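You operate a simulated robot arm through the tools that you are given. There is no shell and no other tool.

Carry out the task below with a simulated robot arm. There is one attempt and no reset: what you move stays moved.

JOB
Wipe up the crumbs and put the dark biscuit back in its tin.
Fine: use the purple cloth and put it back. Then stand the tin on the clean spot; press the lid on once the biscuit is in. The other biscuit stays on the plate. What is to be rubbed or washed off counts as gone when no trace of it is left.
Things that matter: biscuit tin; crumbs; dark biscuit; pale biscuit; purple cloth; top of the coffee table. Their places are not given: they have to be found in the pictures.

The check looks at the end state, three seconds after you hand in, the way a careful person would. Anything else that was tipped, shoved, dropped, spilled or broken makes it a failure. A push-on lid holds only when it is set on centred and level and pressed home; a screw cap is set on level and turned clockwise until tight. Flat cloth is picked up by pressing the open fingertips on it (5 to 10 N) and closing them slowly along it; thin cloth reads only 2 to 8 mm in the jaws.

ROBOT AND FRAMES
A 7-joint arm with a two-finger parallel gripper, fixed in place. Base frame: the origin is at the foot of the arm, x ahead of it, y to its left, z up; the work surface is at about z = 0. Units: mm, rad, N and s.
With the tool pointing down near the work surface it reaches from about 240 to 620 mm from the base axis. Its first joint turns from -1.152 to 1.152 rad. Payload 2.6 kg.
Tool frame: the origin (TCP) lies between the finger pads and is the grasp point; the fingertips stand 30 mm ahead of it; z points along the fingers, y is the line along which they close. The gripper opens to 94 mm. The fingers are 28 mm wide and 10 mm thick; the gripper's body (50 by 96 mm) begins 55 mm behind the TCP.
Orientation is that of the tool frame in the base frame, as a unit quaternion [x, y, z, w]. With the fingers straight down and closing along the base's y, the tool's x points along the base's -x, its y along +y and its z along -z.

CONTROLS
- The arm moves only by the tool jog_arm. Its argument "moves" is one flat list of numbers, 7 for each row, row after row: the shift along the tool's x, y, z in mm, then the turn, a rotation vector about the tool's x, y, z in rad, then the closure in counts, from 0 (fully open) to 255 (shut). In form: [dx, dy, dz, rx, ry, rz, fingers, dx, dy, dz, rx, ry, rz, fingers, ...]. A call has 1 to 20 rows; each row shifts and turns the commanded pose from where the row before left it, along the tool's axes as they then stand. Each row takes 0.2 s and may step no farther than 50 mm and 0.15 rad from the row before; otherwise, or with a gripper value out of range, the whole call is refused. Where a pose cannot be reached the arm comes as near as it can. A force on the tool above 90 N (or 10 N above the force at the start of the call, whichever is more), or a blocked arm, ends the call early, and 0.2 s more pass. Each finger travels about 72 mm/s and halts on what it meets, pressing with about 24 N; the grip force reading is that of the motor and also rises with nothing between the fingers. The clock runs only during rows and for 0.2 s after the last one: add rows that do not move to give the fingers time. It gives the time, the measured TCP pose, the force on the tool (base axes), the opening and the grip force at its end, in the units of the frame above (readings bear some noise), with the torque about the TCP (base axes, N m) and any sound that the robot's microphone picked up.
- Cameras (640 x 400 px; columns grow to the right, rows downward): "scene" is fixed at [27.5, 433.2, 526.1]; the picture's right is [-0.69, -0.72, 0.00], its down [-0.60, 0.58, -0.54] and it looks along [0.39, -0.38, -0.84] (base axes); focal length 214 px, centre (320, 200). "wrist" rides on the gripper at [76, 14, -102] in the tool frame; the picture's right is [-0.18, 0.98, 0.00], its down [-0.75, -0.14, -0.64] and it looks along [-0.63, -0.12, 0.77] (tool axes); focal length 243 px, centre (320, 200).
- get_image(camera): a new picture of that camera. The clock stands still meanwhile.
- point_at(camera, pixels): for up to 12 pixels [column, row] of the newest picture of that camera ("zoom" is the newest enlarged one), the place [x, y, z] in the base frame of the surface seen there, good to about 2 mm, but the place of the scene camera against the robot may be out by one fixed shift of up to 25 mm in any direction. The clock stands still meanwhile.
- enlarge(camera, box): a new picture of the part [left, top, right, bottom] of that camera's present view, enlarged. The clock stands still meanwhile.
- close_job(): hands the job in; it is judged then, once.

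Open the gripper and draw the arm clear of the work before you hand the job in, unless the task says otherwise.

The tools are called after "Emit:" as a command line: name --argument value ..., lists and objects as JSON in quotes. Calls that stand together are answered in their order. jog_arm: Moves the arm, as the interface text tells. Its arguments: {"type":"object","properties":{"moves":{"type":"array"}},"required":["moves"]} The other tools are called the same way: get_image (camera) takes a picture; point_at (camera, pixels) gives the place of the surface under pixels of a picture; enlarge (camera, box) takes an enlarged picture of a part of a camera's view; close_job () hands the job in.

At the start:

```text
clock: 0.0
ee_pos: [372.0, 248.9, 312.3]
tcp_rot: [0.0, 1.0, 0.0, 0.0]
ft_force: [0.1, -0.7, 0.3]
torque: [-0.02, 0.01, -0.02]
opening: 93.9
gripper_force: 0.1
```

scene: 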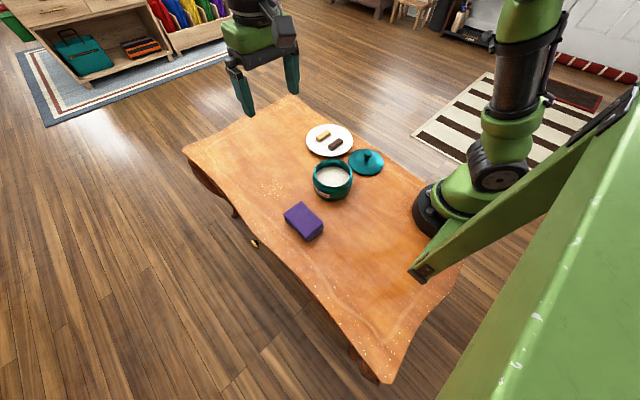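
wrist: 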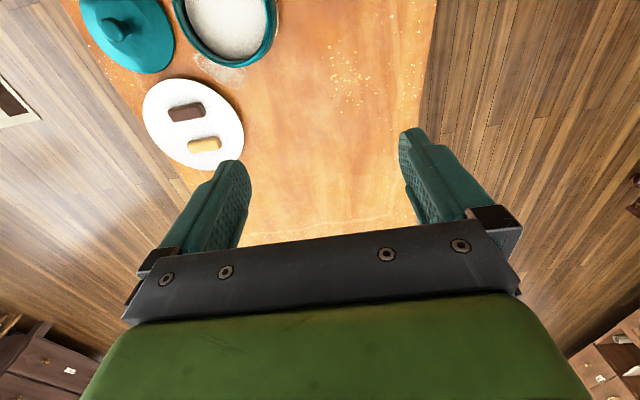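

The scene picture shows the tin near (333,178), its lid near (367,161), the plate near (329,139), the purple cloth near (304,221), and crumbs near (272,188). I'll enlarge these areas to see details.

Emit:
enlarge --camera "scene" --box '[230, 110, 410, 250]'

Emit:
enlarge --camera "wrist" --box '[60, 0, 460, 250]'

```text
2.86 times, centred on (320, 180) of scene
```

zoom: 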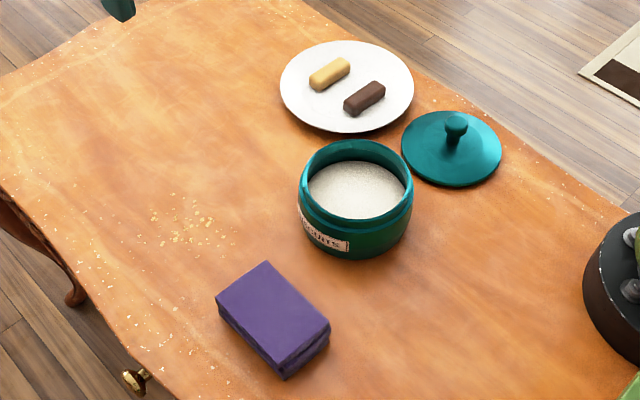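

```text
1.60 times, centred on (260, 125) of wrist
```

zoom: 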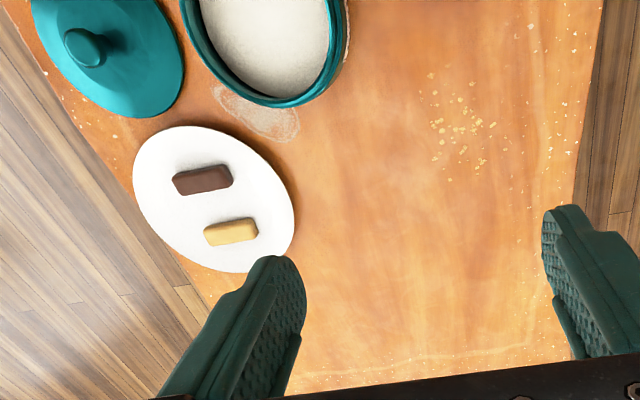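

The zoom shows the tin (open, with something white inside), lid with knob, plate with two biscuits, folded purple cloth and crumb cluster, plus a faint whitish mark beside the tin. I'll measure places from both cameras to find the offset of the scene camera.

Emit:
point_at --camera "zoom" --pixels '[[203, 180], [231, 233], [88, 47], [110, 90], [265, 50], [268, 103], [260, 115], [460, 125], [430, 75], [500, 125], [460, 165], [215, 200]]'

Emit:
get_image --camera "scene"

Emit:
point_at --camera "scene" --pixels '[[336, 145], [323, 136], [368, 154], [365, 170], [333, 176], [333, 192], [272, 188], [265, 185], [284, 190], [303, 212], [300, 235], [309, 225]]'

```text
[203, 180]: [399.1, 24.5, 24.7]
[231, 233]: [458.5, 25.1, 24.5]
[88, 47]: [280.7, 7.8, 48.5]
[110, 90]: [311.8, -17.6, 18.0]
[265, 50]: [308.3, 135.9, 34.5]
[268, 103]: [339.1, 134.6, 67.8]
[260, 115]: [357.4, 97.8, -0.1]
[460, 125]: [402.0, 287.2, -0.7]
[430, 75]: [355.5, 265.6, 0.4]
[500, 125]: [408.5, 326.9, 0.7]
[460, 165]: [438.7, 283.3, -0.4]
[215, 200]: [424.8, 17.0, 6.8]
```

```text
taken
```

scene: 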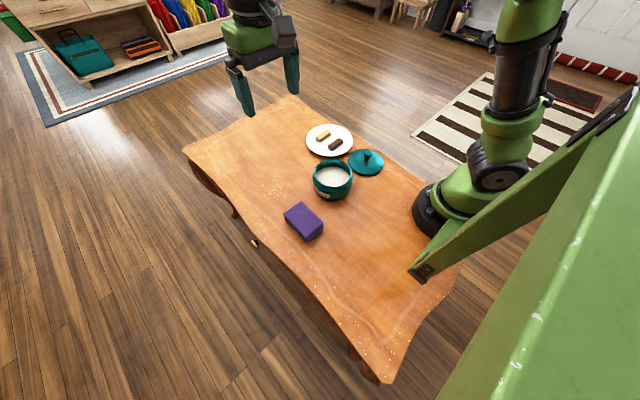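

```text
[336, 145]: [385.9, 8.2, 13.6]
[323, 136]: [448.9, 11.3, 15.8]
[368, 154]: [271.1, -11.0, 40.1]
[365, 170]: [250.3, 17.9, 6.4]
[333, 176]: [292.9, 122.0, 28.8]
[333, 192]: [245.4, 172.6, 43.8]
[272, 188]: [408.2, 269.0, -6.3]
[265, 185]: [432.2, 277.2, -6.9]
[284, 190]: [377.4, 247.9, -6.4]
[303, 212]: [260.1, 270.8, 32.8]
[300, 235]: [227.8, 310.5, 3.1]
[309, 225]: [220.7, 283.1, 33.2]
```

The scene camera sits about (-10, -14, -7) off the wrist camera's readings, so I'll rely on the wrist camera. Now I move over the tin at height to inspect it, the lid and the whitish mark.

Emit:
jog_arm --moves '[24, -38, 0, 0, 0, 0, 0, 24, -38, 0, 0, 0, 0, 0, 24, -37, 0, 0, 0, 0, 0, 0, 0, 0, 0, 0, 0, 0]'

Emit:
get_image --camera "wrist"

```text
clock: 1.0
ee_pos: [298.7, 134.6, 309.7]
tcp_rot: [-0.001, 1.0, 0.0, 0.0]
ft_force: [0.2, 0.6, 0.1]
torque: [-0.02, -0.04, 0.0]
opening: 94.0
gripper_force: 0.0
```

```text
taken
```

wrist: 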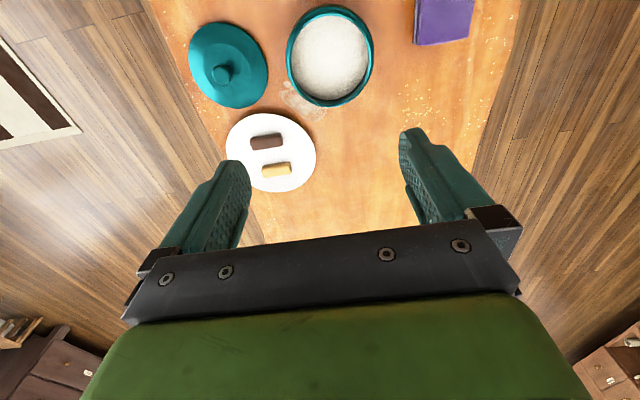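

The tin is at (330,55), the lid at (227,65), the plate at (270,150), and the cloth edge at (442,20). I'll enlarge the upper half and measure.

Emit:
enlarge --camera "wrist" --box '[180, 0, 500, 200]'

Emit:
point_at --camera "wrist" --pixels '[[289, 55], [371, 55], [330, 8], [330, 103], [330, 55], [190, 65], [268, 65], [230, 24], [228, 105], [222, 74], [267, 141], [276, 169]]'

```text
2.00 times, centred on (340, 100) of wrist
```

zoom: 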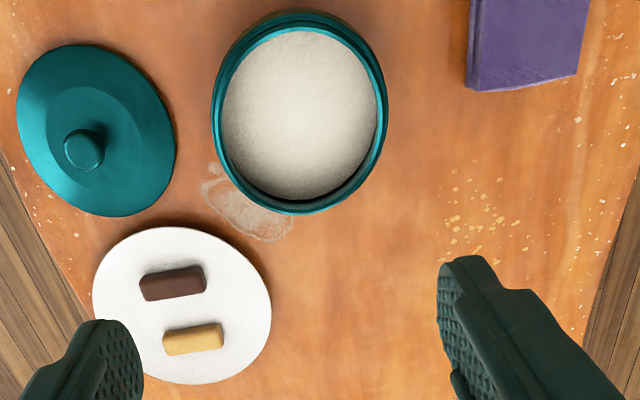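

```text
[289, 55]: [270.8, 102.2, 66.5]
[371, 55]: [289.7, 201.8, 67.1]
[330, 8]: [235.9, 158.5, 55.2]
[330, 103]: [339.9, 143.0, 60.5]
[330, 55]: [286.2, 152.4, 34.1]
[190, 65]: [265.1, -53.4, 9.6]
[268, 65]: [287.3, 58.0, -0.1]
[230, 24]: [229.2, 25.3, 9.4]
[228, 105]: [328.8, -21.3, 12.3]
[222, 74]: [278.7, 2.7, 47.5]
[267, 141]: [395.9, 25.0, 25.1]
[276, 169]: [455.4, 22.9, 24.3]
```

The tin's rim is about 100 mm across (too wide to grasp across), its inside floor at z≈34, rim at z≈67; the lid knob is at about (279,3,48). I'll move over the crumbs and the cloth for a closer look.

Emit:
jog_arm --moves '[-10, 39, 15, 0, 0, 0, 0, -10, 39, 15, 0, 0, 0, 0, -10, 39, 15, 0, 0, 0, 0, -10, 39, 15, 0, 0, 0, 0, 0, 0, 0, 0, 0, 0, 0]'

Emit:
get_image --camera "wrist"

Emit:
enlarge --camera "wrist" --box '[230, 0, 470, 150]'

```text
clock: 2.2
ee_pos: [339.8, 290.4, 253.8]
tcp_rot: [0.0, 1.0, 0.0, 0.0]
ft_force: [0.0, 0.7, 0.2]
torque: [-0.01, 0.02, 0.0]
opening: 94.0
gripper_force: 0.0
```

```text
taken
```

wrist: 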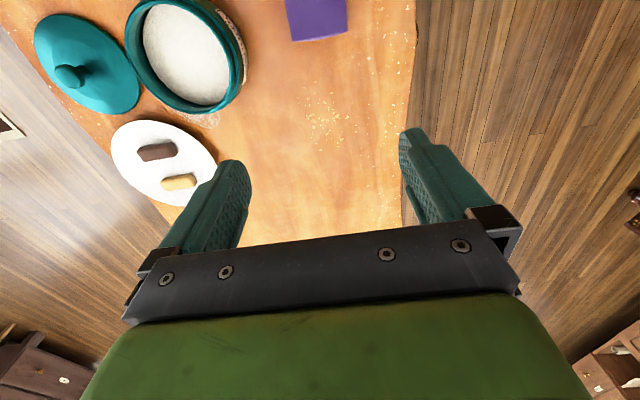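

```text
2.67 times, centred on (350, 75) of wrist
```

zoom: 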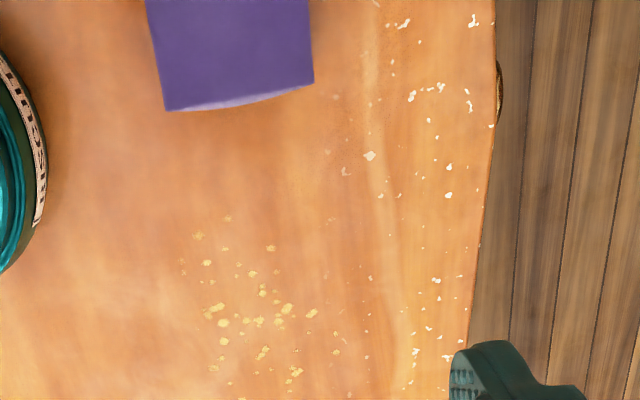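

The crumbs are the yellow bits around zoom (250,320); the pinkish-white flecks near the table edge belong to the table finish. I enlarge the whole crumb patch and measure its extent.

Emit:
enlarge --camera "wrist" --box '[270, 70, 398, 150]'

Emit:
point_at --camera "wrist" --pixels '[[297, 98], [315, 81], [325, 120], [356, 132], [325, 150], [340, 140], [290, 35], [346, 31], [288, 5], [344, 5], [316, 20], [316, 38]]'

```text
5.00 times, centred on (334, 110) of wrist
```

zoom: 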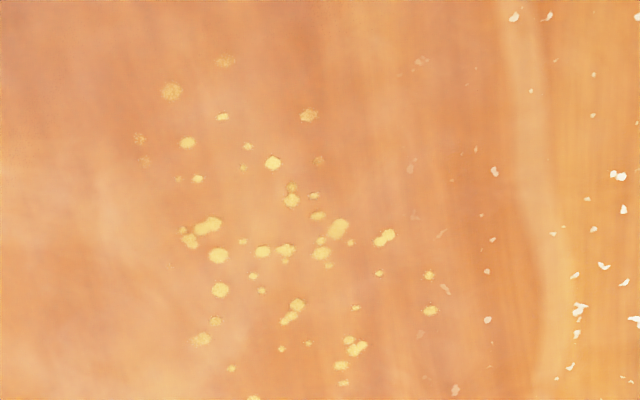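

```text
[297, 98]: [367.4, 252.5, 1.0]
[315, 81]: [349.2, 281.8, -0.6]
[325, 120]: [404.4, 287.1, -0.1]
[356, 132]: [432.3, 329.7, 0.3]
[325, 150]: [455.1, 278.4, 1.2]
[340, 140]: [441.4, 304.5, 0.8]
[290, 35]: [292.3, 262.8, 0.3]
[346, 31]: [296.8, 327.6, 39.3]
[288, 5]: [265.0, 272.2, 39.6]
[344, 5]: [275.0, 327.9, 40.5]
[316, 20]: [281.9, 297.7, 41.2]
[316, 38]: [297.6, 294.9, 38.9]
```

The crumb patch spans about x 349–457, y 252–332, centre about (402,288). The cloth is a folded pad about 40 mm high; I shift back to see all of it from above, and check the area ahead for more crumbs first.

Emit:
enlarge --camera "wrist" --box '[250, 130, 410, 230]'

Emit:
jog_arm --moves '[40, 3, 0, 0, 0, 0, 0, 40, 3, 0, 0, 0, 0, 0, 40, 3, 0, 0, 0, 0, 0, 0, 0, 0, 0, 0, 0, 0]'

Emit:
get_image --camera "wrist"

Emit:
enlarge --camera "wrist" --box '[210, 0, 450, 150]'

```text
4.00 times, centred on (330, 180) of wrist
```

zoom: 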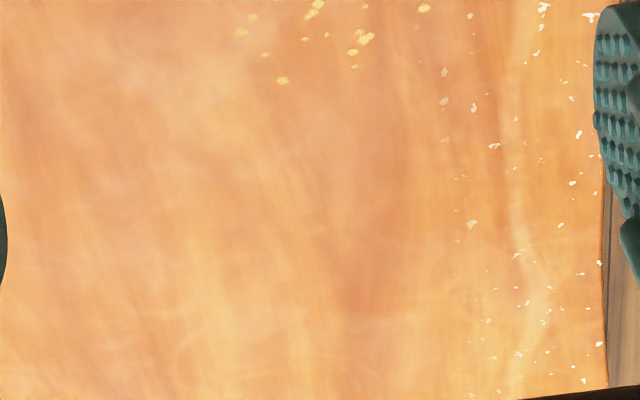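

```text
clock: 3.2
ee_pos: [220.6, 302.0, 253.2]
tcp_rot: [0.0, 1.0, 0.001, 0.0]
ft_force: [-0.1, -0.1, 0.4]
torque: [-0.04, -0.01, 0.0]
opening: 94.4
gripper_force: 0.1
```

```text
taken
```

wrist: 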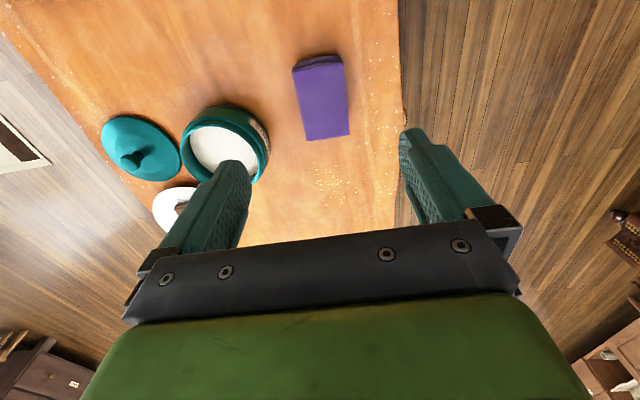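

```text
2.67 times, centred on (330, 75) of wrist
```

zoom: 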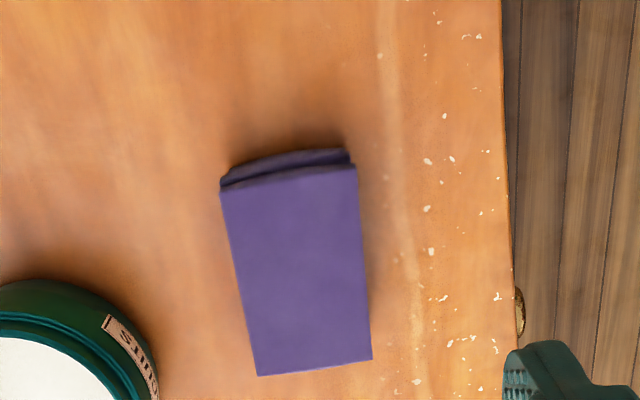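

The full cloth is visible: top corners at zoom (222,192), (356,166), (371,358), (258,374). I measure its corners.

Emit:
point_at --camera "zoom" --pixels '[[224, 194], [354, 170], [369, 355], [260, 371], [300, 270], [222, 185], [349, 152], [300, 162], [280, 200], [330, 340], [440, 200], [190, 150]]'

```text
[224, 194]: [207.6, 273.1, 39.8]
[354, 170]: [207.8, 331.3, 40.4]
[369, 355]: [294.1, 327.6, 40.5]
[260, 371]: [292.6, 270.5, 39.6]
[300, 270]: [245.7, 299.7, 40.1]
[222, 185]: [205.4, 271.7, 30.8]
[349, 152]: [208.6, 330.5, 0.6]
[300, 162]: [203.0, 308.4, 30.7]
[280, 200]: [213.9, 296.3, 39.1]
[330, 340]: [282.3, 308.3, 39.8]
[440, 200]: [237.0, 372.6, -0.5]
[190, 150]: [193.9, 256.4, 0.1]
```

The cloth pad spans x 206–296, y 271–331, z 0–40, centred at about (251,301) and aligned with the axes. I move above its centre and descend partway with the fingers open.

Emit:
jog_arm --moves '[-15, -0.7, 40, 0, 0, 0, 0, -15.4, -0.8, 40, 0, 0, 0, 0, 0, 0, 40, 0, 0, 0, 0, 0, 0, 38, 0, 0, 0, 0, 0, 0, 0, 0, 0, 0, 0]'

Emit:
get_image --camera "wrist"

```text
clock: 4.4
ee_pos: [251.8, 299.3, 96.0]
tcp_rot: [0.0, 1.0, 0.0, 0.0]
ft_force: [-0.2, 0.3, 0.2]
torque: [0.0, -0.03, 0.04]
opening: 93.9
gripper_force: 0.1
```

```text
taken
```

wrist: 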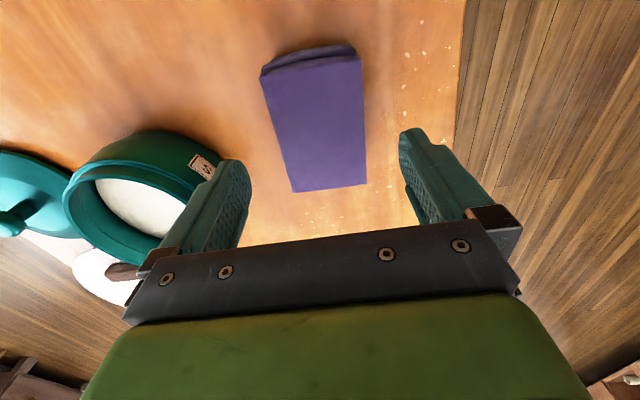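

The cloth is centred between the open fingers. I descend so the tips are about 14 mm above the table and then close gradually.

Emit:
jog_arm --moves '[0, 1, 25, 0, 0, 0, 0, 0, 0, 25, 0, 0, 0, 0, 0, 0, 0, 0, 0, 0, 0, 0, 0, 0, 0, 0, 0, 60, 0, 0, 0, 0, 0, 0, 100, 0, 0, 0, 0, 0, 0, 130, 0, 0, 0, 0, 0, 0, 150, 0, 0, 0, 0, 0, 0, 150]'

Emit:
get_image --camera "wrist"

```text
clock: 6.2
ee_pos: [250.3, 300.1, 44.9]
tcp_rot: [-0.002, 1.0, 0.0, 0.0]
ft_force: [-0.4, 1.0, 5.3]
torque: [0.06, 0.02, -0.04]
opening: 61.1
gripper_force: 24.7
```

```text
taken
```

wrist: 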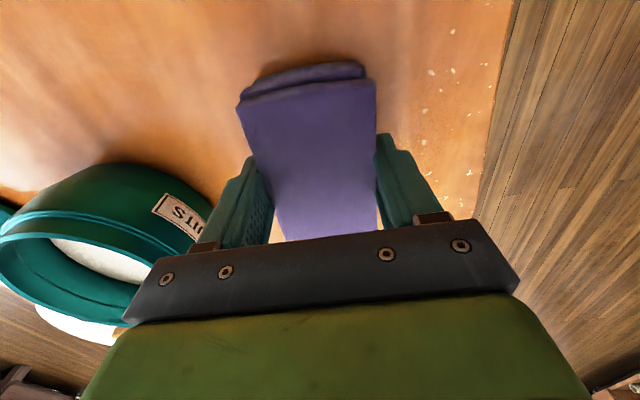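

The fingers hold the cloth at 61 mm with 24.7 N. I lift it straight up 60 mm and check that it comes along.

Emit:
jog_arm --moves '[0, 0, -10, 0, 0, 0, 160, 0, 0, -25, 0, 0, 0, 160, 0, 0, -25, 0, 0, 0, 160, 0, 0, 0, 0, 0, 0, 160]'

Emit:
get_image --camera "wrist"

Emit:
get_image --camera "scene"

Emit:
enlarge --camera "scene" --box '[210, 110, 410, 260]'

```text
clock: 7.2
ee_pos: [251.6, 299.9, 105.4]
tcp_rot: [-0.001, 1.0, 0.0, -0.001]
ft_force: [-0.4, 0.5, -0.7]
torque: [-0.01, -0.03, 0.02]
opening: 60.9
gripper_force: 23.8
```

```text
taken
```

wrist: 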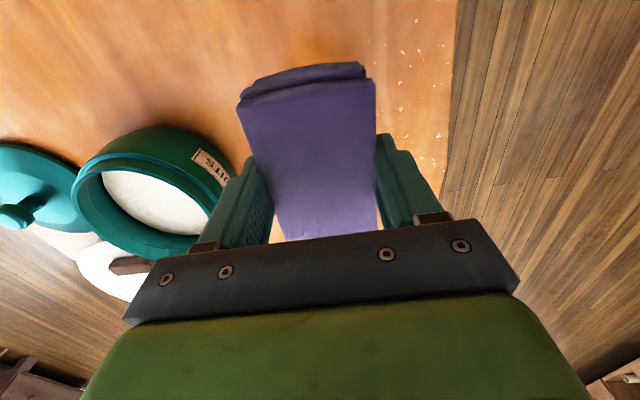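

```text
taken
```

scene: 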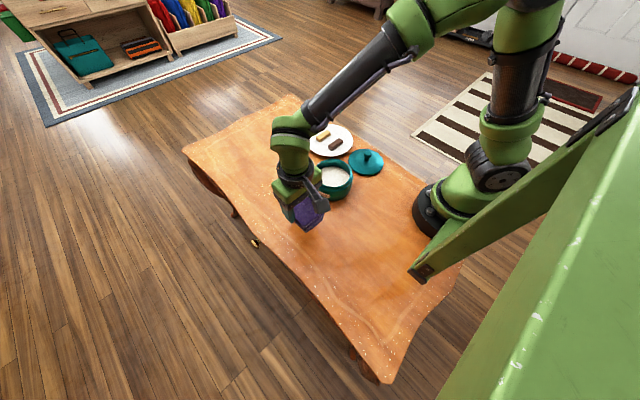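

```text
2.67 times, centred on (310, 185) of scene
```

zoom: 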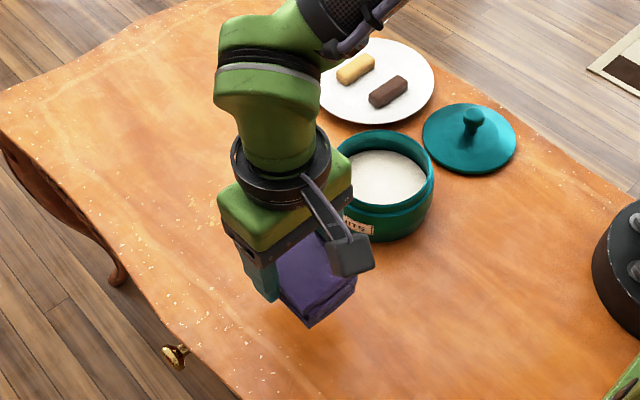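

The cloth is held firmly. I carry it over the crumb patch (start around (385,288)) and lower it to just above the table.

Emit:
jog_arm --moves '[-33.3, -3, 0, 0, 0, 0, 160, -33.3, -3, 0, 0, 0, 0, 160, -33.3, -3, 0, 0, 0, 0, 160, -33.5, -3, 0, 0, 0, 0, 160, 0, 0, 25, 0, 0, 0, 160, 0, 0, 25, 0, 0, 0, 160, 0, 0, 6, 0, 0, 0, 160, 0, 0, 0, 0, 0, 0, 160]'

```text
clock: 9.0
ee_pos: [382.3, 288.4, 49.3]
tcp_rot: [-0.002, 1.0, 0.0, -0.001]
ft_force: [0.0, -0.8, -0.1]
torque: [-0.02, 0.0, 0.0]
opening: 60.8
gripper_force: 23.8
```

The cloth hovers a few mm above the table. I lower it in small steps to feel contact.

Emit:
jog_arm --moves '[0, 0, 2, 0, 0, 0, 160, 0, 0, 2, 0, 0, 0, 160, 0, 0, 1, 0, 0, 0, 160, 0, 0, 0, 0, 0, 0, 160]'

```text
clock: 10.0
ee_pos: [383.9, 287.8, 44.2]
tcp_rot: [0.0, 1.0, 0.0, 0.001]
ft_force: [-5.9, -4.9, 16.7]
torque: [-0.28, 0.26, -0.05]
opening: 61.1
gripper_force: 24.2
```

Contact gives about 17 N at z≈44. I ease off slightly and start wiping with slow strokes along x at this line.

Emit:
jog_arm --moves '[0, 0, -0.4, 0, 0, 0, 160, 10, 0, 0, 0, 0, 0, 160, -10, 0, 0, 0, 0, 0, 160, -12, 0, 0, 0, 0, 0, 160, -12, 0, 0, 0, 0, 0, 160, -12, 0, 0, 0, 0, 0, 160, -12, 0, 0, 0, 0, 0, 160, 0, 0, 0, 0, 0, 0, 160]'

Emit:
enlarge --camera "wrist" --box '[140, 0, 520, 240]'

```text
clock: 11.8
ee_pos: [432.7, 289.4, 45.9]
tcp_rot: [0.0, 1.0, 0.0, -0.001]
ft_force: [-12.0, -1.2, 26.2]
torque: [-0.06, 0.39, -0.04]
opening: 61.1
gripper_force: 23.8
```

```text
1.67 times, centred on (330, 120) of wrist
```

zoom: 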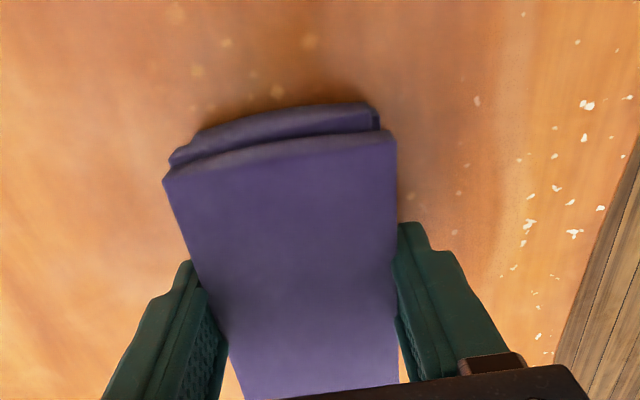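

The crumbs in the wiped strip have faded but faint traces remain, and the force is 26 N. I ease off about 1 mm and make further strokes at y≈272 and y≈306.

Emit:
jog_arm --moves '[0, 0, -0.8, 0, 0, 0, 160, 0, -8, 0, 0, 0, 0, 160, 0, -9, 0, 0, 0, 0, 160, 12, 0, 0, 0, 0, 0, 160, 12, 0, 0, 0, 0, 0, 160, 12, 0, 0, 0, 0, 0, 160, 12, 0, 0, 0, 0, 0, 160, 12, 0, 0, 0, 0, 0, 160, 0, 12, 0, 0, 0, 0, 160, 0, 12, 0, 0, 0, 0, 160, 0, 10, 0, 0, 0, 0, 160, -12, 0, 0, 0, 0, 0, 160, -12, 0, 0, 0, 0, 0, 160, -12, 0, 0, 0, 0, 0, 160, -12, 0, 0, 0, 0, 0, 160, -12, 0, 0, 0, 0, 0, 160, 0, 0, 0, 0, 0, 0, 160]'

```text
clock: 15.4
ee_pos: [430.3, 305.6, 44.1]
tcp_rot: [0.0, 1.0, -0.001, -0.001]
ft_force: [-9.9, -0.2, 19.3]
torque: [-0.03, 0.33, -0.03]
opening: 61.0
gripper_force: 23.8
```

Force stays about 19 N and the grip is steady. I repeat the strokes over the whole patch in the reverse direction.

Emit:
jog_arm --moves '[12, 0, 0, 0, 0, 0, 160, 12, 0, 0, 0, 0, 0, 160, 12, 0, 0, 0, 0, 0, 160, 12, 0, 0, 0, 0, 0, 160, 12, 0, 0, 0, 0, 0, 160, 0, -9, 0, 0, 0, 0, 160, 0, -9, 0, 0, 0, 0, 160, -12, 0, 0, 0, 0, 0, 160, -12, 0, 0, 0, 0, 0, 160, -12, 0, 0, 0, 0, 0, 160, -12, 0, 0, 0, 0, 0, 160, -12, 0, 0, 0, 0, 0, 160, 0, -9, 0, 0, 0, 0, 160, 0, -9, 0, 0, 0, 0, 160, 12, 0, 0, 0, 0, 0, 160, 12, 0, 0, 0, 0, 0, 160, 12, 0, 0, 0, 0, 0, 160, 12, 0, 0, 0, 0, 0, 160, 12, 0, 0, 0, 0, 0, 160, 0, 0, 0, 0, 0, 0, 160]'

Emit:
jog_arm --moves '[0, 0, -30, 0, 0, 0, 160, 30, 0, -40, 0, 0, 0, 160, 40, 0, -40, 0, 0, 0, 160, 0, 0, 0, 0, 0, 0, 160]'

Emit:
get_image --camera "wrist"

Emit:
enlarge --camera "scene" --box '[210, 110, 410, 260]'

```text
clock: 19.6
ee_pos: [371.3, 269.5, 44.8]
tcp_rot: [0.001, 1.0, -0.001, 0.0]
ft_force: [2.5, -1.3, 6.3]
torque: [-0.03, -0.16, 0.01]
opening: 60.8
gripper_force: 23.8
```

```text
refused: row 3 steps farther than a row can; nothing moved
```

```text
taken
```

wrist: 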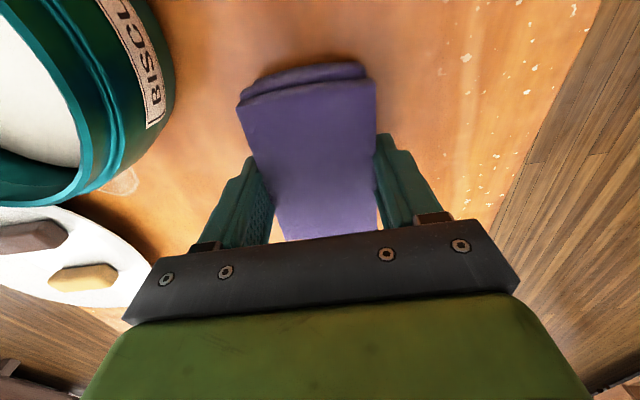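

```text
2.67 times, centred on (310, 185) of scene
```

zoom: 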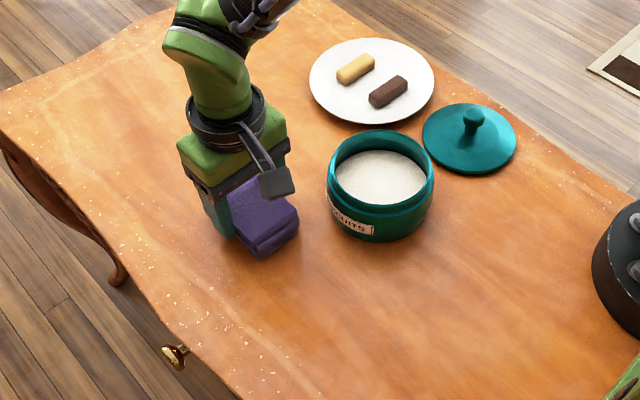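

The second call was refused for a too-long step, so the cloth still sits on the table at (371,269). I lift it and rise to (430,288,250), where the wiped patch should appear above the cloth in the picture.

Emit:
jog_arm --moves '[0, 0, -20, 0, 0, 0, 160, -12, 3.7, -37, 0, 0, 0, 160, -12, 3.7, -37, 0, 0, 0, 160, -12, 3.7, -37, 0, 0, 0, 160, -12, 3.7, -37, 0, 0, 0, 160, -11, 3.7, -37, 0, 0, 0, 160, 0, 0, 0, 0, 0, 0, 160]'

Emit:
enlarge --camera "wrist" --box '[220, 0, 412, 120]'

```text
clock: 21.2
ee_pos: [432.9, 287.8, 248.4]
tcp_rot: [0.001, 1.0, 0.0, 0.0]
ft_force: [-0.2, 0.2, -0.1]
torque: [0.02, -0.01, 0.02]
opening: 60.8
gripper_force: 24.3
```

```text
3.33 times, centred on (316, 60) of wrist
```

zoom: 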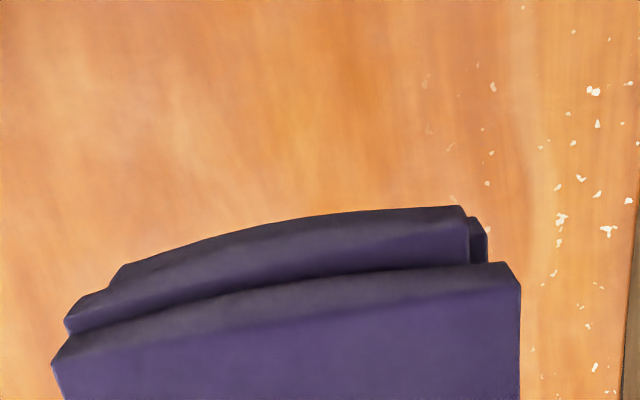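

The visible part shows no yellow crumbs, only the table's own flecks. I move 50 mm further out to see the far side of the patch (x 420–460).

Emit:
jog_arm --moves '[-25, 0, 0, 0, 0, 0, 160, -25, 0, 0, 0, 0, 0, 160, 0, 0, 0, 0, 0, 0, 160]'

Emit:
enlarge --camera "wrist" --box '[220, 0, 412, 120]'

Emit:
point_at --camera "zoom" --pixels '[[300, 20], [300, 100], [300, 190], [150, 190], [450, 190], [490, 85], [600, 90]]'

```text
clock: 22.0
ee_pos: [482.7, 289.8, 249.6]
tcp_rot: [0.0, 1.0, -0.001, 0.0]
ft_force: [-0.4, 0.7, -0.3]
torque: [0.01, 0.0, -0.01]
opening: 60.9
gripper_force: 24.3
```

```text
3.33 times, centred on (316, 60) of wrist
```

zoom: 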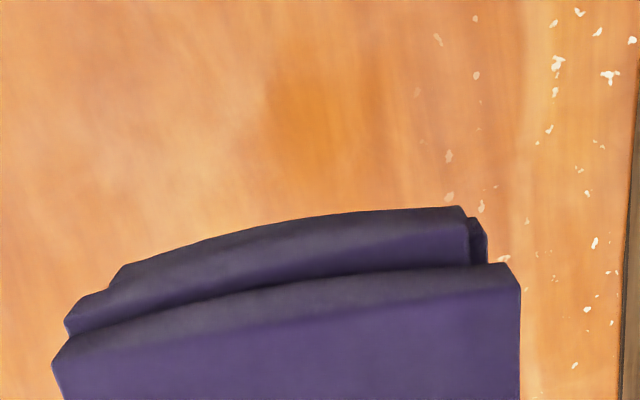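

```text
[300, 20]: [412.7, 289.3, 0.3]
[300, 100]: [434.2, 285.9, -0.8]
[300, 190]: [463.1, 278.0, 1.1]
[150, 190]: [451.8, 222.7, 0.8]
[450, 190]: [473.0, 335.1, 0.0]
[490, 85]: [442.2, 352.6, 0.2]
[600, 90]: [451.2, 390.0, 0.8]
```

The far side also looks clean. For safety I make one more full wiping pass over a slightly larger area before returning the cloth, lowering to the same height as before.

Emit:
jog_arm --moves '[10.5, -4, 40, 0, 0, 0, 160, 10.5, -4, 40, 0, 0, 0, 160, 10.5, -4, 40, 0, 0, 0, 160, 10.5, -4, 40, 0, 0, 0, 160, 10.5, -4, 40, 0, 0, 0, 160, 0, 0, 4.5, 0, 0, 0, 160, 0, 0, 0, 0, 0, 0, 160]'

```text
clock: 23.6
ee_pos: [427.7, 268.5, 45.5]
tcp_rot: [0.0, 1.0, 0.0, 0.0]
ft_force: [-0.2, 0.1, -0.2]
torque: [0.02, -0.01, 0.0]
opening: 61.2
gripper_force: 24.3
```

No contact force yet at z≈45.5. I lower 1.2 mm and begin the strokes.

Emit:
jog_arm --moves '[0, 0, 0.6, 0, 0, 0, 160, 0, 0, 0.6, 0, 0, 0, 160, 0, 0, 0, 0, 0, 0, 160]'

```text
clock: 24.4
ee_pos: [428.3, 268.2, 44.9]
tcp_rot: [0.0, 1.0, 0.0, -0.001]
ft_force: [-7.3, -1.4, 13.2]
torque: [-0.14, 0.23, -0.07]
opening: 60.9
gripper_force: 24.0
```

Contact is 13 N. I run the full pass: strokes along x at y≈268, 283, 298 and 313, covering x 335–475.

Emit:
jog_arm --moves '[14, 0, 0, 0, 0, 0, 160, 14, 0, 0, 0, 0, 0, 160, 14, 0, 0, 0, 0, 0, 160, 14, 0, 0, 0, 0, 0, 160, 0, 14, 0, 0, 0, 0, 160, -14, 0, 0, 0, 0, 0, 160, -14, 0, 0, 0, 0, 0, 160, -14, 0, 0, 0, 0, 0, 160, -14, 0, 0, 0, 0, 0, 160, 0, 14, 0, 0, 0, 0, 160, 14, 0, 0, 0, 0, 0, 160, 14, 0, 0, 0, 0, 0, 160, 14, 0, 0, 0, 0, 0, 160, 14, 0, 0, 0, 0, 0, 160, 0, 14, 0, 0, 0, 0, 160, -14, 0, 0, 0, 0, 0, 160, -14, 0, 0, 0, 0, 0, 160, -14, 0, 0, 0, 0, 0, 160, -14, 0, 0, 0, 0, 0, 160, 0, 0, 0, 0, 0, 0, 160]'

```text
clock: 28.6
ee_pos: [426.8, 311.4, 43.7]
tcp_rot: [-0.002, 1.0, 0.001, 0.0]
ft_force: [-11.6, 1.3, 23.8]
torque: [-0.05, 0.43, -0.05]
opening: 60.9
gripper_force: 23.8
```

Force is about 24 N. I add crosswise strokes along y and then lift the cloth.

Emit:
jog_arm --moves '[0, -14, -0.3, 0, 0, 0, 160, 0, -14, 0, 0, 0, 0, 160, 0, -14, 0, 0, 0, 0, 160, 14, 0, 0, 0, 0, 0, 160, 14, 0, 0, 0, 0, 0, 160, 14, 0, 0, 0, 0, 0, 160, 14, 0, 0, 0, 0, 0, 160, 0, 14, 0, 0, 0, 0, 160, 0, 14, 0, 0, 0, 0, 160, 0, 14, 0, 0, 0, 0, 160, 0, 0, -15, 0, 0, 0, 160, 0, 0, -40, 0, 0, 0, 160, 0, 0, 0, 0, 0, 0, 160]'

```text
clock: 31.4
ee_pos: [371.5, 310.4, 99.7]
tcp_rot: [0.0, 1.0, 0.0, 0.0]
ft_force: [-1.5, 0.4, -0.1]
torque: [0.02, -0.02, 0.03]
opening: 60.8
gripper_force: 23.9
```

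The cloth is lifted and held. I carry it back over its original place (251,300) and lower it to just above the table.

Emit:
jog_arm --moves '[30.1, -2.6, 0, 0, 0, 0, 160, 30.1, -2.6, 0, 0, 0, 0, 160, 30.1, -2.6, 0, 0, 0, 0, 160, 30.1, -2.6, 0, 0, 0, 0, 160, 0, 0, 25, 0, 0, 0, 160, 0, 0, 25, 0, 0, 0, 160, 0, 0, 2, 0, 0, 0, 160, 0, 0, 0, 0, 0, 0, 160]'

```text
clock: 33.2
ee_pos: [252.5, 299.5, 46.9]
tcp_rot: [0.0, 1.0, 0.001, 0.0]
ft_force: [0.4, -0.2, -0.7]
torque: [-0.01, 0.0, -0.01]
opening: 61.1
gripper_force: 24.5
```

The cloth hovers about 1–2 mm over its spot. I lower it in small steps to touch down.

Emit:
jog_arm --moves '[1, 0.5, 0.8, 0, 0, 0, 160, 0, 0, 0.8, 0, 0, 0, 160, 0, 0, 0, 0, 0, 0, 160]'

```text
clock: 34.0
ee_pos: [250.9, 299.7, 44.8]
tcp_rot: [-0.001, 1.0, 0.0, -0.001]
ft_force: [-0.6, 0.0, -0.9]
torque: [-0.01, 0.02, -0.01]
opening: 60.9
gripper_force: 24.3
```

No contact force yet at z=44.8. I lower in another two half-millimetre steps.

Emit:
jog_arm --moves '[0, 0, 0.5, 0, 0, 0, 160, 0, 0, 0.5, 0, 0, 0, 160, 0, 0, 0, 0, 0, 0, 160]'

```text
clock: 34.8
ee_pos: [251.6, 299.2, 44.2]
tcp_rot: [0.0, 1.0, 0.0, 0.0]
ft_force: [-2.0, -1.4, 7.0]
torque: [-0.09, 0.06, -0.01]
opening: 61.1
gripper_force: 23.5
```

The cloth rests on the table with 7 N. I open the fingers slowly and rise straight up.

Emit:
jog_arm --moves '[0, 0, 0, 0, 0, 0, 80, 0, 0, 0, 0, 0, 0, 50, 0, 0, 0, 0, 0, 0, 0, 0, 0, 0, 0, 0, 0, 0, 0, 0, 0, 0, 0, 0, 0, 0, 0, -20, 0, 0, 0, 0, 0, 0, -40, 0, 0, 0, 0, 0, 0, -45, 0, 0, 0, 0, 0, 0, -45, 0, 0, 0, 0, 0, 0, -45, 0, 0, 0, 0, 0, 0, 0, 0, 0, 0, 0]'

Emit:
get_image --camera "wrist"

Emit:
get_image --camera "scene"

```text
clock: 37.2
ee_pos: [250.3, 300.7, 241.8]
tcp_rot: [-0.001, 1.0, -0.001, 0.0]
ft_force: [-0.2, 0.2, -0.2]
torque: [0.0, 0.01, -0.02]
opening: 93.7
gripper_force: 0.1
```

```text
taken
```

wrist: 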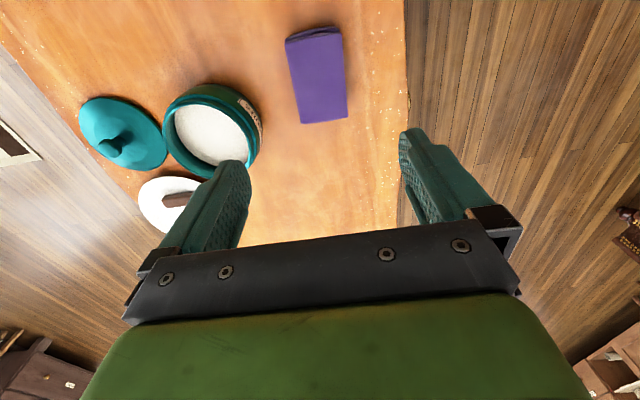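

```text
taken
```

scene: 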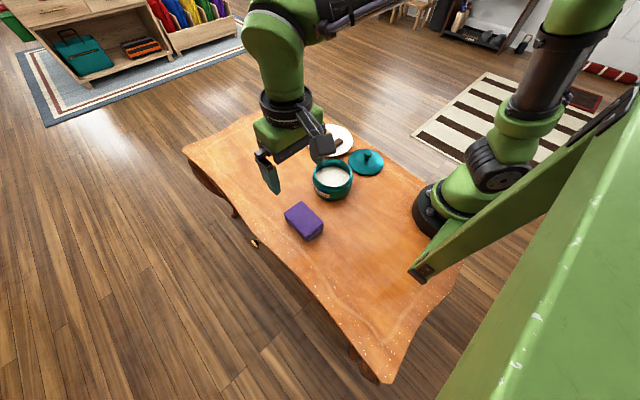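

The cloth is back at its place. I move over the wiped patch to the same viewpoint as earlier, (340,290,242), for a clear comparison.

Emit:
jog_arm --moves '[-30, -3, 0, 0, 0, 0, 0, -30, -3, 0, 0, 0, 0, 0, -30, -4, 0, 0, 0, 0, 0, 0, 0, 0, 0, 0, 0, 0]'

Emit:
enlarge --camera "wrist" --box '[270, 70, 398, 150]'

Emit:
enlarge --camera "wrist" --box '[230, 50, 410, 200]'

```text
clock: 38.2
ee_pos: [340.5, 290.0, 239.3]
tcp_rot: [-0.001, 1.0, 0.0, 0.0]
ft_force: [0.1, -0.5, -0.8]
torque: [0.01, 0.0, -0.01]
opening: 94.0
gripper_force: 0.0
```

```text
5.00 times, centred on (334, 110) of wrist
```

zoom: 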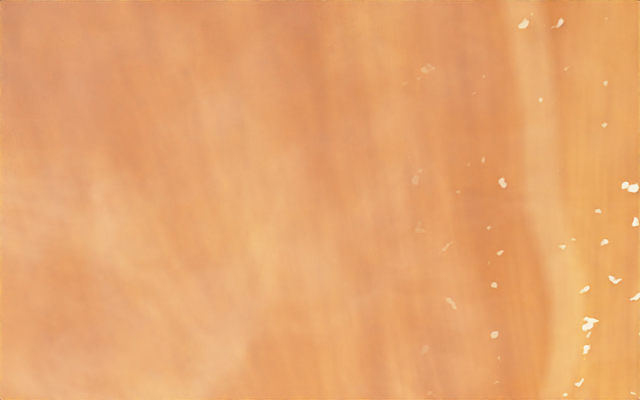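

```text
2.67 times, centred on (320, 125) of wrist
```

zoom: 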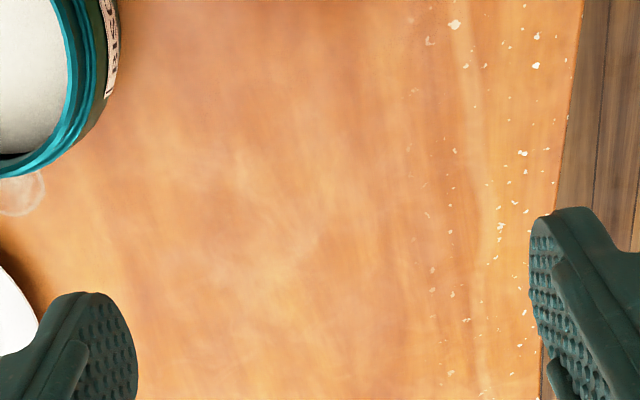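

The patch is fully clean: no yellow crumbs remain. Now I inspect the tin from above to measure its rim, moving to about (260,150,230).

Emit:
jog_arm --moves '[20, -35, 2, 0, 0, 0, 0, 20, -35, 2, 0, 0, 0, 0, 20, -35, 2, 0, 0, 0, 0, 20, -35, 2, 0, 0, 0, 0, 0, 0, 0, 0, 0, 0, 0]'

Emit:
get_image --camera "wrist"

Emit:
enlarge --camera "wrist" --box '[240, 20, 400, 120]'

```text
clock: 39.4
ee_pos: [260.0, 148.4, 233.9]
tcp_rot: [-0.001, 1.0, 0.0, 0.0]
ft_force: [0.4, -0.2, 0.3]
torque: [-0.03, 0.02, -0.01]
opening: 94.0
gripper_force: 0.0
```

```text
taken
```

wrist: 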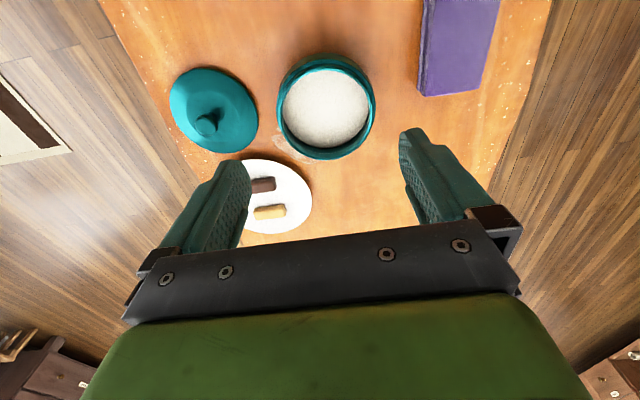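

```text
4.00 times, centred on (320, 70) of wrist
```

zoom: 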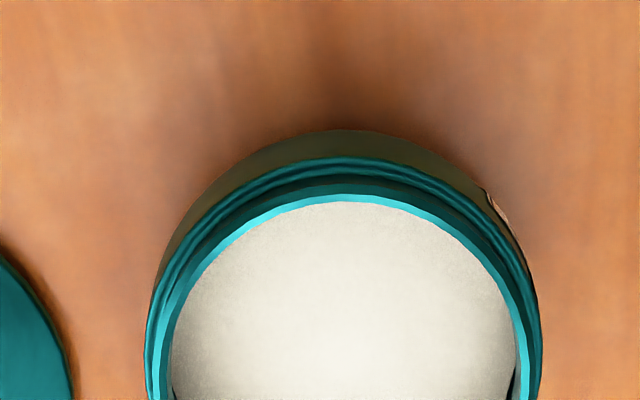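

Emit:
enlarge --camera "wrist" --box '[250, 40, 410, 165]'

```text
3.20 times, centred on (330, 102) of wrist
```

zoom: 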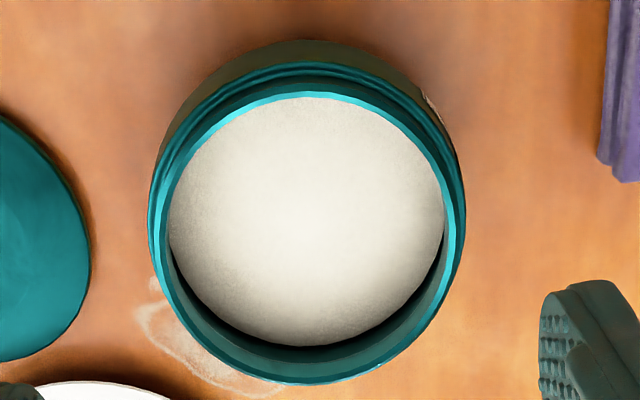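

The rim shows a bright top lip with a stepped neck outside it, and the white fill inside. I measure several rim points and fill points.

Emit:
point_at --camera "zoom" --pixels '[[166, 228], [450, 228], [308, 95], [300, 377], [152, 228], [463, 228], [308, 66], [308, 45], [200, 130], [420, 140], [300, 220], [300, 352]]'

Emit:
point_at --camera "zoom" --pixels '[[160, 250], [455, 250], [180, 310], [440, 310], [230, 360], [390, 355], [310, 382], [308, 80], [308, 87], [308, 73], [300, 365], [170, 200]]'

```text
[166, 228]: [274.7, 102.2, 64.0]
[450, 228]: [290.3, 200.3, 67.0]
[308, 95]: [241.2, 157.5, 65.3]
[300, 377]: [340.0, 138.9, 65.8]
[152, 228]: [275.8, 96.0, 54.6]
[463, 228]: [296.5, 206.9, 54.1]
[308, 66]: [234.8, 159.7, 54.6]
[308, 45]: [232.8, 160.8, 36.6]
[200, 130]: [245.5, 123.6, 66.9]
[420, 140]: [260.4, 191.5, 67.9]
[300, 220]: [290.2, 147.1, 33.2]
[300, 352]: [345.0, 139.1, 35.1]
```

```text
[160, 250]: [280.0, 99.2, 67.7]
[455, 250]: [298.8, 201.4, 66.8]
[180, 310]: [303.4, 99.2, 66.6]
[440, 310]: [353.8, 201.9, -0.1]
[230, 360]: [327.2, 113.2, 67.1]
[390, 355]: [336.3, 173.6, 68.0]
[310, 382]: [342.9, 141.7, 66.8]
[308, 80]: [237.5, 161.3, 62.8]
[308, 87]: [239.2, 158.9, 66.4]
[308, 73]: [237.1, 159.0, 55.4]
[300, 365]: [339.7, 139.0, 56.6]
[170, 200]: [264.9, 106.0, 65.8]
```

The rim fits a circle centred near (290.5,150): lip radius ~50–52 at z≈67, body radius ~58 — too wide to grasp from outside, so I'll hold it from inside by spreading the fingers. I move above the tin's centre with the fingers narrowed to about 64 mm.

Emit:
jog_arm --moves '[-10.2, 0.5, 30, 0, 0, 0, 81, -10.2, 0.5, 35, 0, 0, 0, 81, -10.1, 0.5, 35, 0, 0, 0, 81, 0, 0, 0, 0, 0, 0, 81, 0, 0, 0, 0, 0, 0, 81]'

Emit:
get_image --camera "wrist"

Emit:
enlarge --camera "scene" --box '[260, 110, 420, 230]'

```text
clock: 40.6
ee_pos: [291.5, 150.3, 132.7]
tcp_rot: [-0.001, 1.0, 0.0, 0.0]
ft_force: [0.2, 0.1, -0.1]
torque: [-0.01, -0.02, -0.02]
opening: 63.7
gripper_force: 0.1
```

```text
taken
```

wrist: 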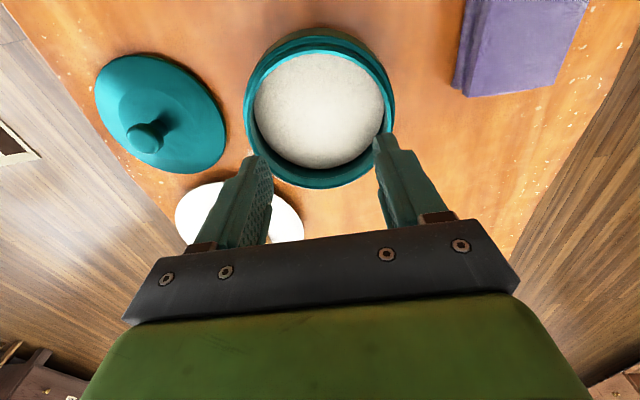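

```text
3.33 times, centred on (340, 170) of scene
```

zoom: 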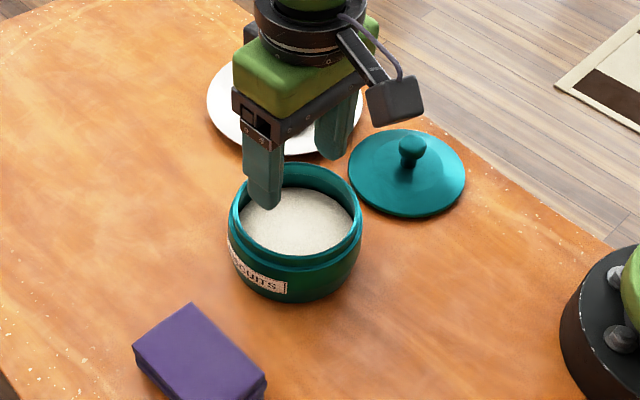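

The fingers (63.7 mm) hover above the tin. I re-measure the rim from this nearer view to verify the centre before going in.

Emit:
enlarge --camera "wrist" --box '[230, 10, 422, 200]'

Emit:
point_at --camera "wrist" --pixels '[[249, 100], [252, 85], [320, 36], [393, 85], [394, 105], [350, 182], [322, 187], [290, 178], [263, 60], [285, 42], [360, 45], [383, 62]]'

```text
2.11 times, centred on (326, 105) of wrist
```

zoom: 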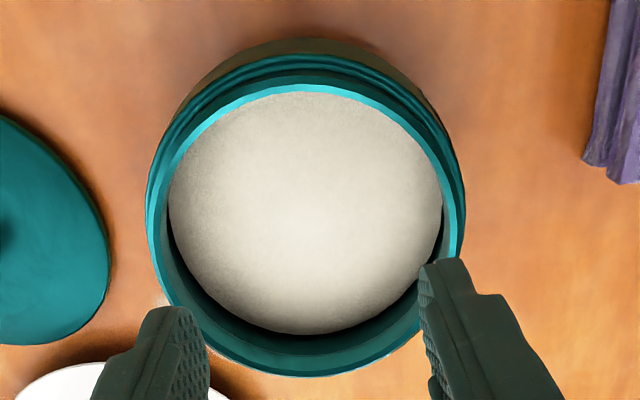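

```text
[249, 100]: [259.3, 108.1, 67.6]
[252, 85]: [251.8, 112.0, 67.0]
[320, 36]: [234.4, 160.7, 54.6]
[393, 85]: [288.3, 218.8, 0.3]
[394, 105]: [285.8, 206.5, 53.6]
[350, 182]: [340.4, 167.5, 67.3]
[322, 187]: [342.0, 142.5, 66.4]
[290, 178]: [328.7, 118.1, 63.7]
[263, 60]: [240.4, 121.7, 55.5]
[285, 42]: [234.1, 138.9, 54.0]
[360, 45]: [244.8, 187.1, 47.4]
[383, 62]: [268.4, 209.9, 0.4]
```

The centre (290.5,150) is confirmed. I lower the fingers into the tin until the tips are at about z=41, above the white fill at 34.

Emit:
jog_arm --moves '[1, 0, 18, 0, 0, 0, 81, 0, 0, 18, 0, 0, 0, 81, 0, 0, 13, 0, 0, 0, 81, 0, 0, 12, 0, 0, 0, 81, 0, 0, 0, 0, 0, 0, 81]'

Emit:
get_image --camera "wrist"

Emit:
enlarge --camera "scene" --box '[280, 130, 400, 220]'

```text
clock: 41.8
ee_pos: [289.3, 150.5, 70.7]
tcp_rot: [0.0, 1.0, 0.0, 0.0]
ft_force: [-0.2, -0.3, 0.0]
torque: [-0.01, 0.0, 0.0]
opening: 64.2
gripper_force: 0.1
```

```text
taken
```

wrist: 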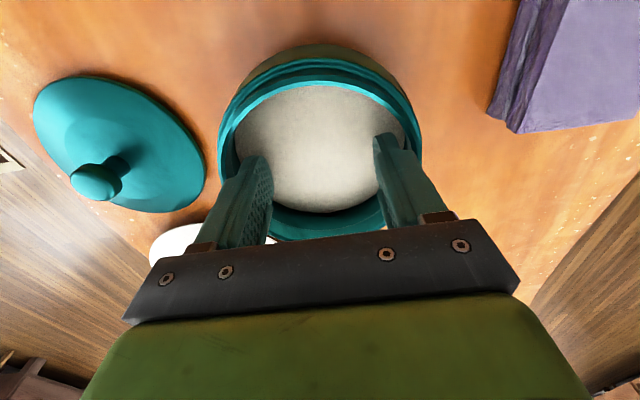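

```text
4.44 times, centred on (340, 175) of scene
```

zoom: 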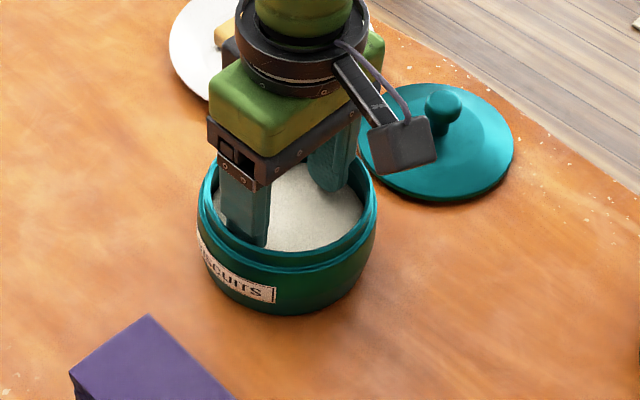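

The fingers are inside with clearance on both sides. I open them slowly until they press on the inner wall.

Emit:
jog_arm --moves '[0, 0, 0, 0, 0, 0, 65, 0, 0, 0, 0, 0, 0, 55, 0, 0, 0, 0, 0, 0, 45, 0, 0, 0, 0, 0, 0, 30, 0, 0, 0, 0, 0, 0, 20, 0, 0, 0, 0, 0, 0, 20]'

Emit:
get_image --camera "wrist"

```text
clock: 43.2
ee_pos: [291.0, 151.2, 71.2]
tcp_rot: [0.0, 1.0, 0.0, 0.0]
ft_force: [0.3, 0.1, -0.3]
torque: [0.02, 0.0, 0.02]
opening: 79.1
gripper_force: 0.1
```

```text
taken
```

wrist: 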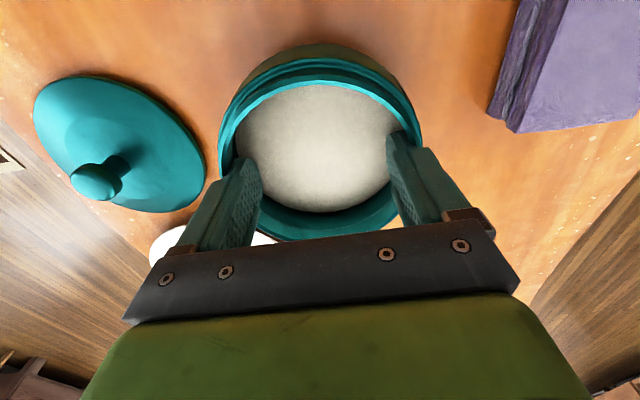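

The fingers halted at 79 mm (commanded 87), so they are pressing on the wall. I command fully open and lift very slightly to see whether the tin's weight is carried.

Emit:
jog_arm --moves '[0, 0, 0, 0, 0, 0, 0, 0, 0, 0, 0, 0, 0, 0, 0, 0, -1.5, 0, 0, 0, 0, 0, 0, -1.5, 0, 0, 0, 0, 0, 0, 0, 0, 0, 0, 0]'

Emit:
get_image --camera "wrist"

Emit:
enlarge --camera "scene" --box '[280, 130, 400, 220]'

```text
clock: 44.4
ee_pos: [289.5, 151.4, 73.2]
tcp_rot: [0.0, 1.0, 0.0, 0.0]
ft_force: [-0.6, 0.1, -2.8]
torque: [0.0, -0.02, -0.01]
opening: 79.6
gripper_force: 0.2
```

```text
taken
```

wrist: 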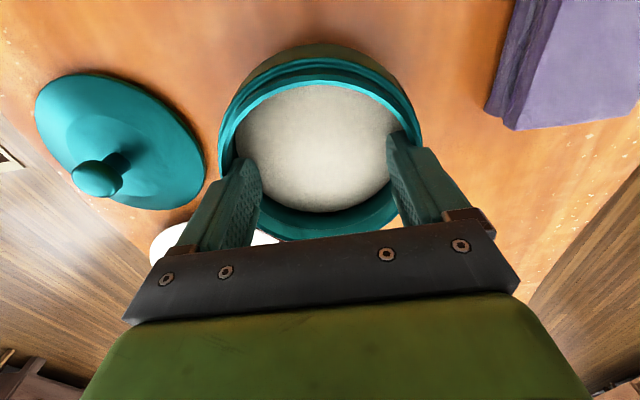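

```text
4.44 times, centred on (340, 175) of scene
```

zoom: 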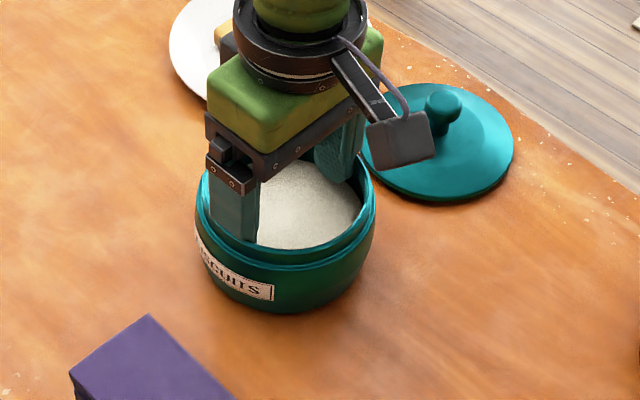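

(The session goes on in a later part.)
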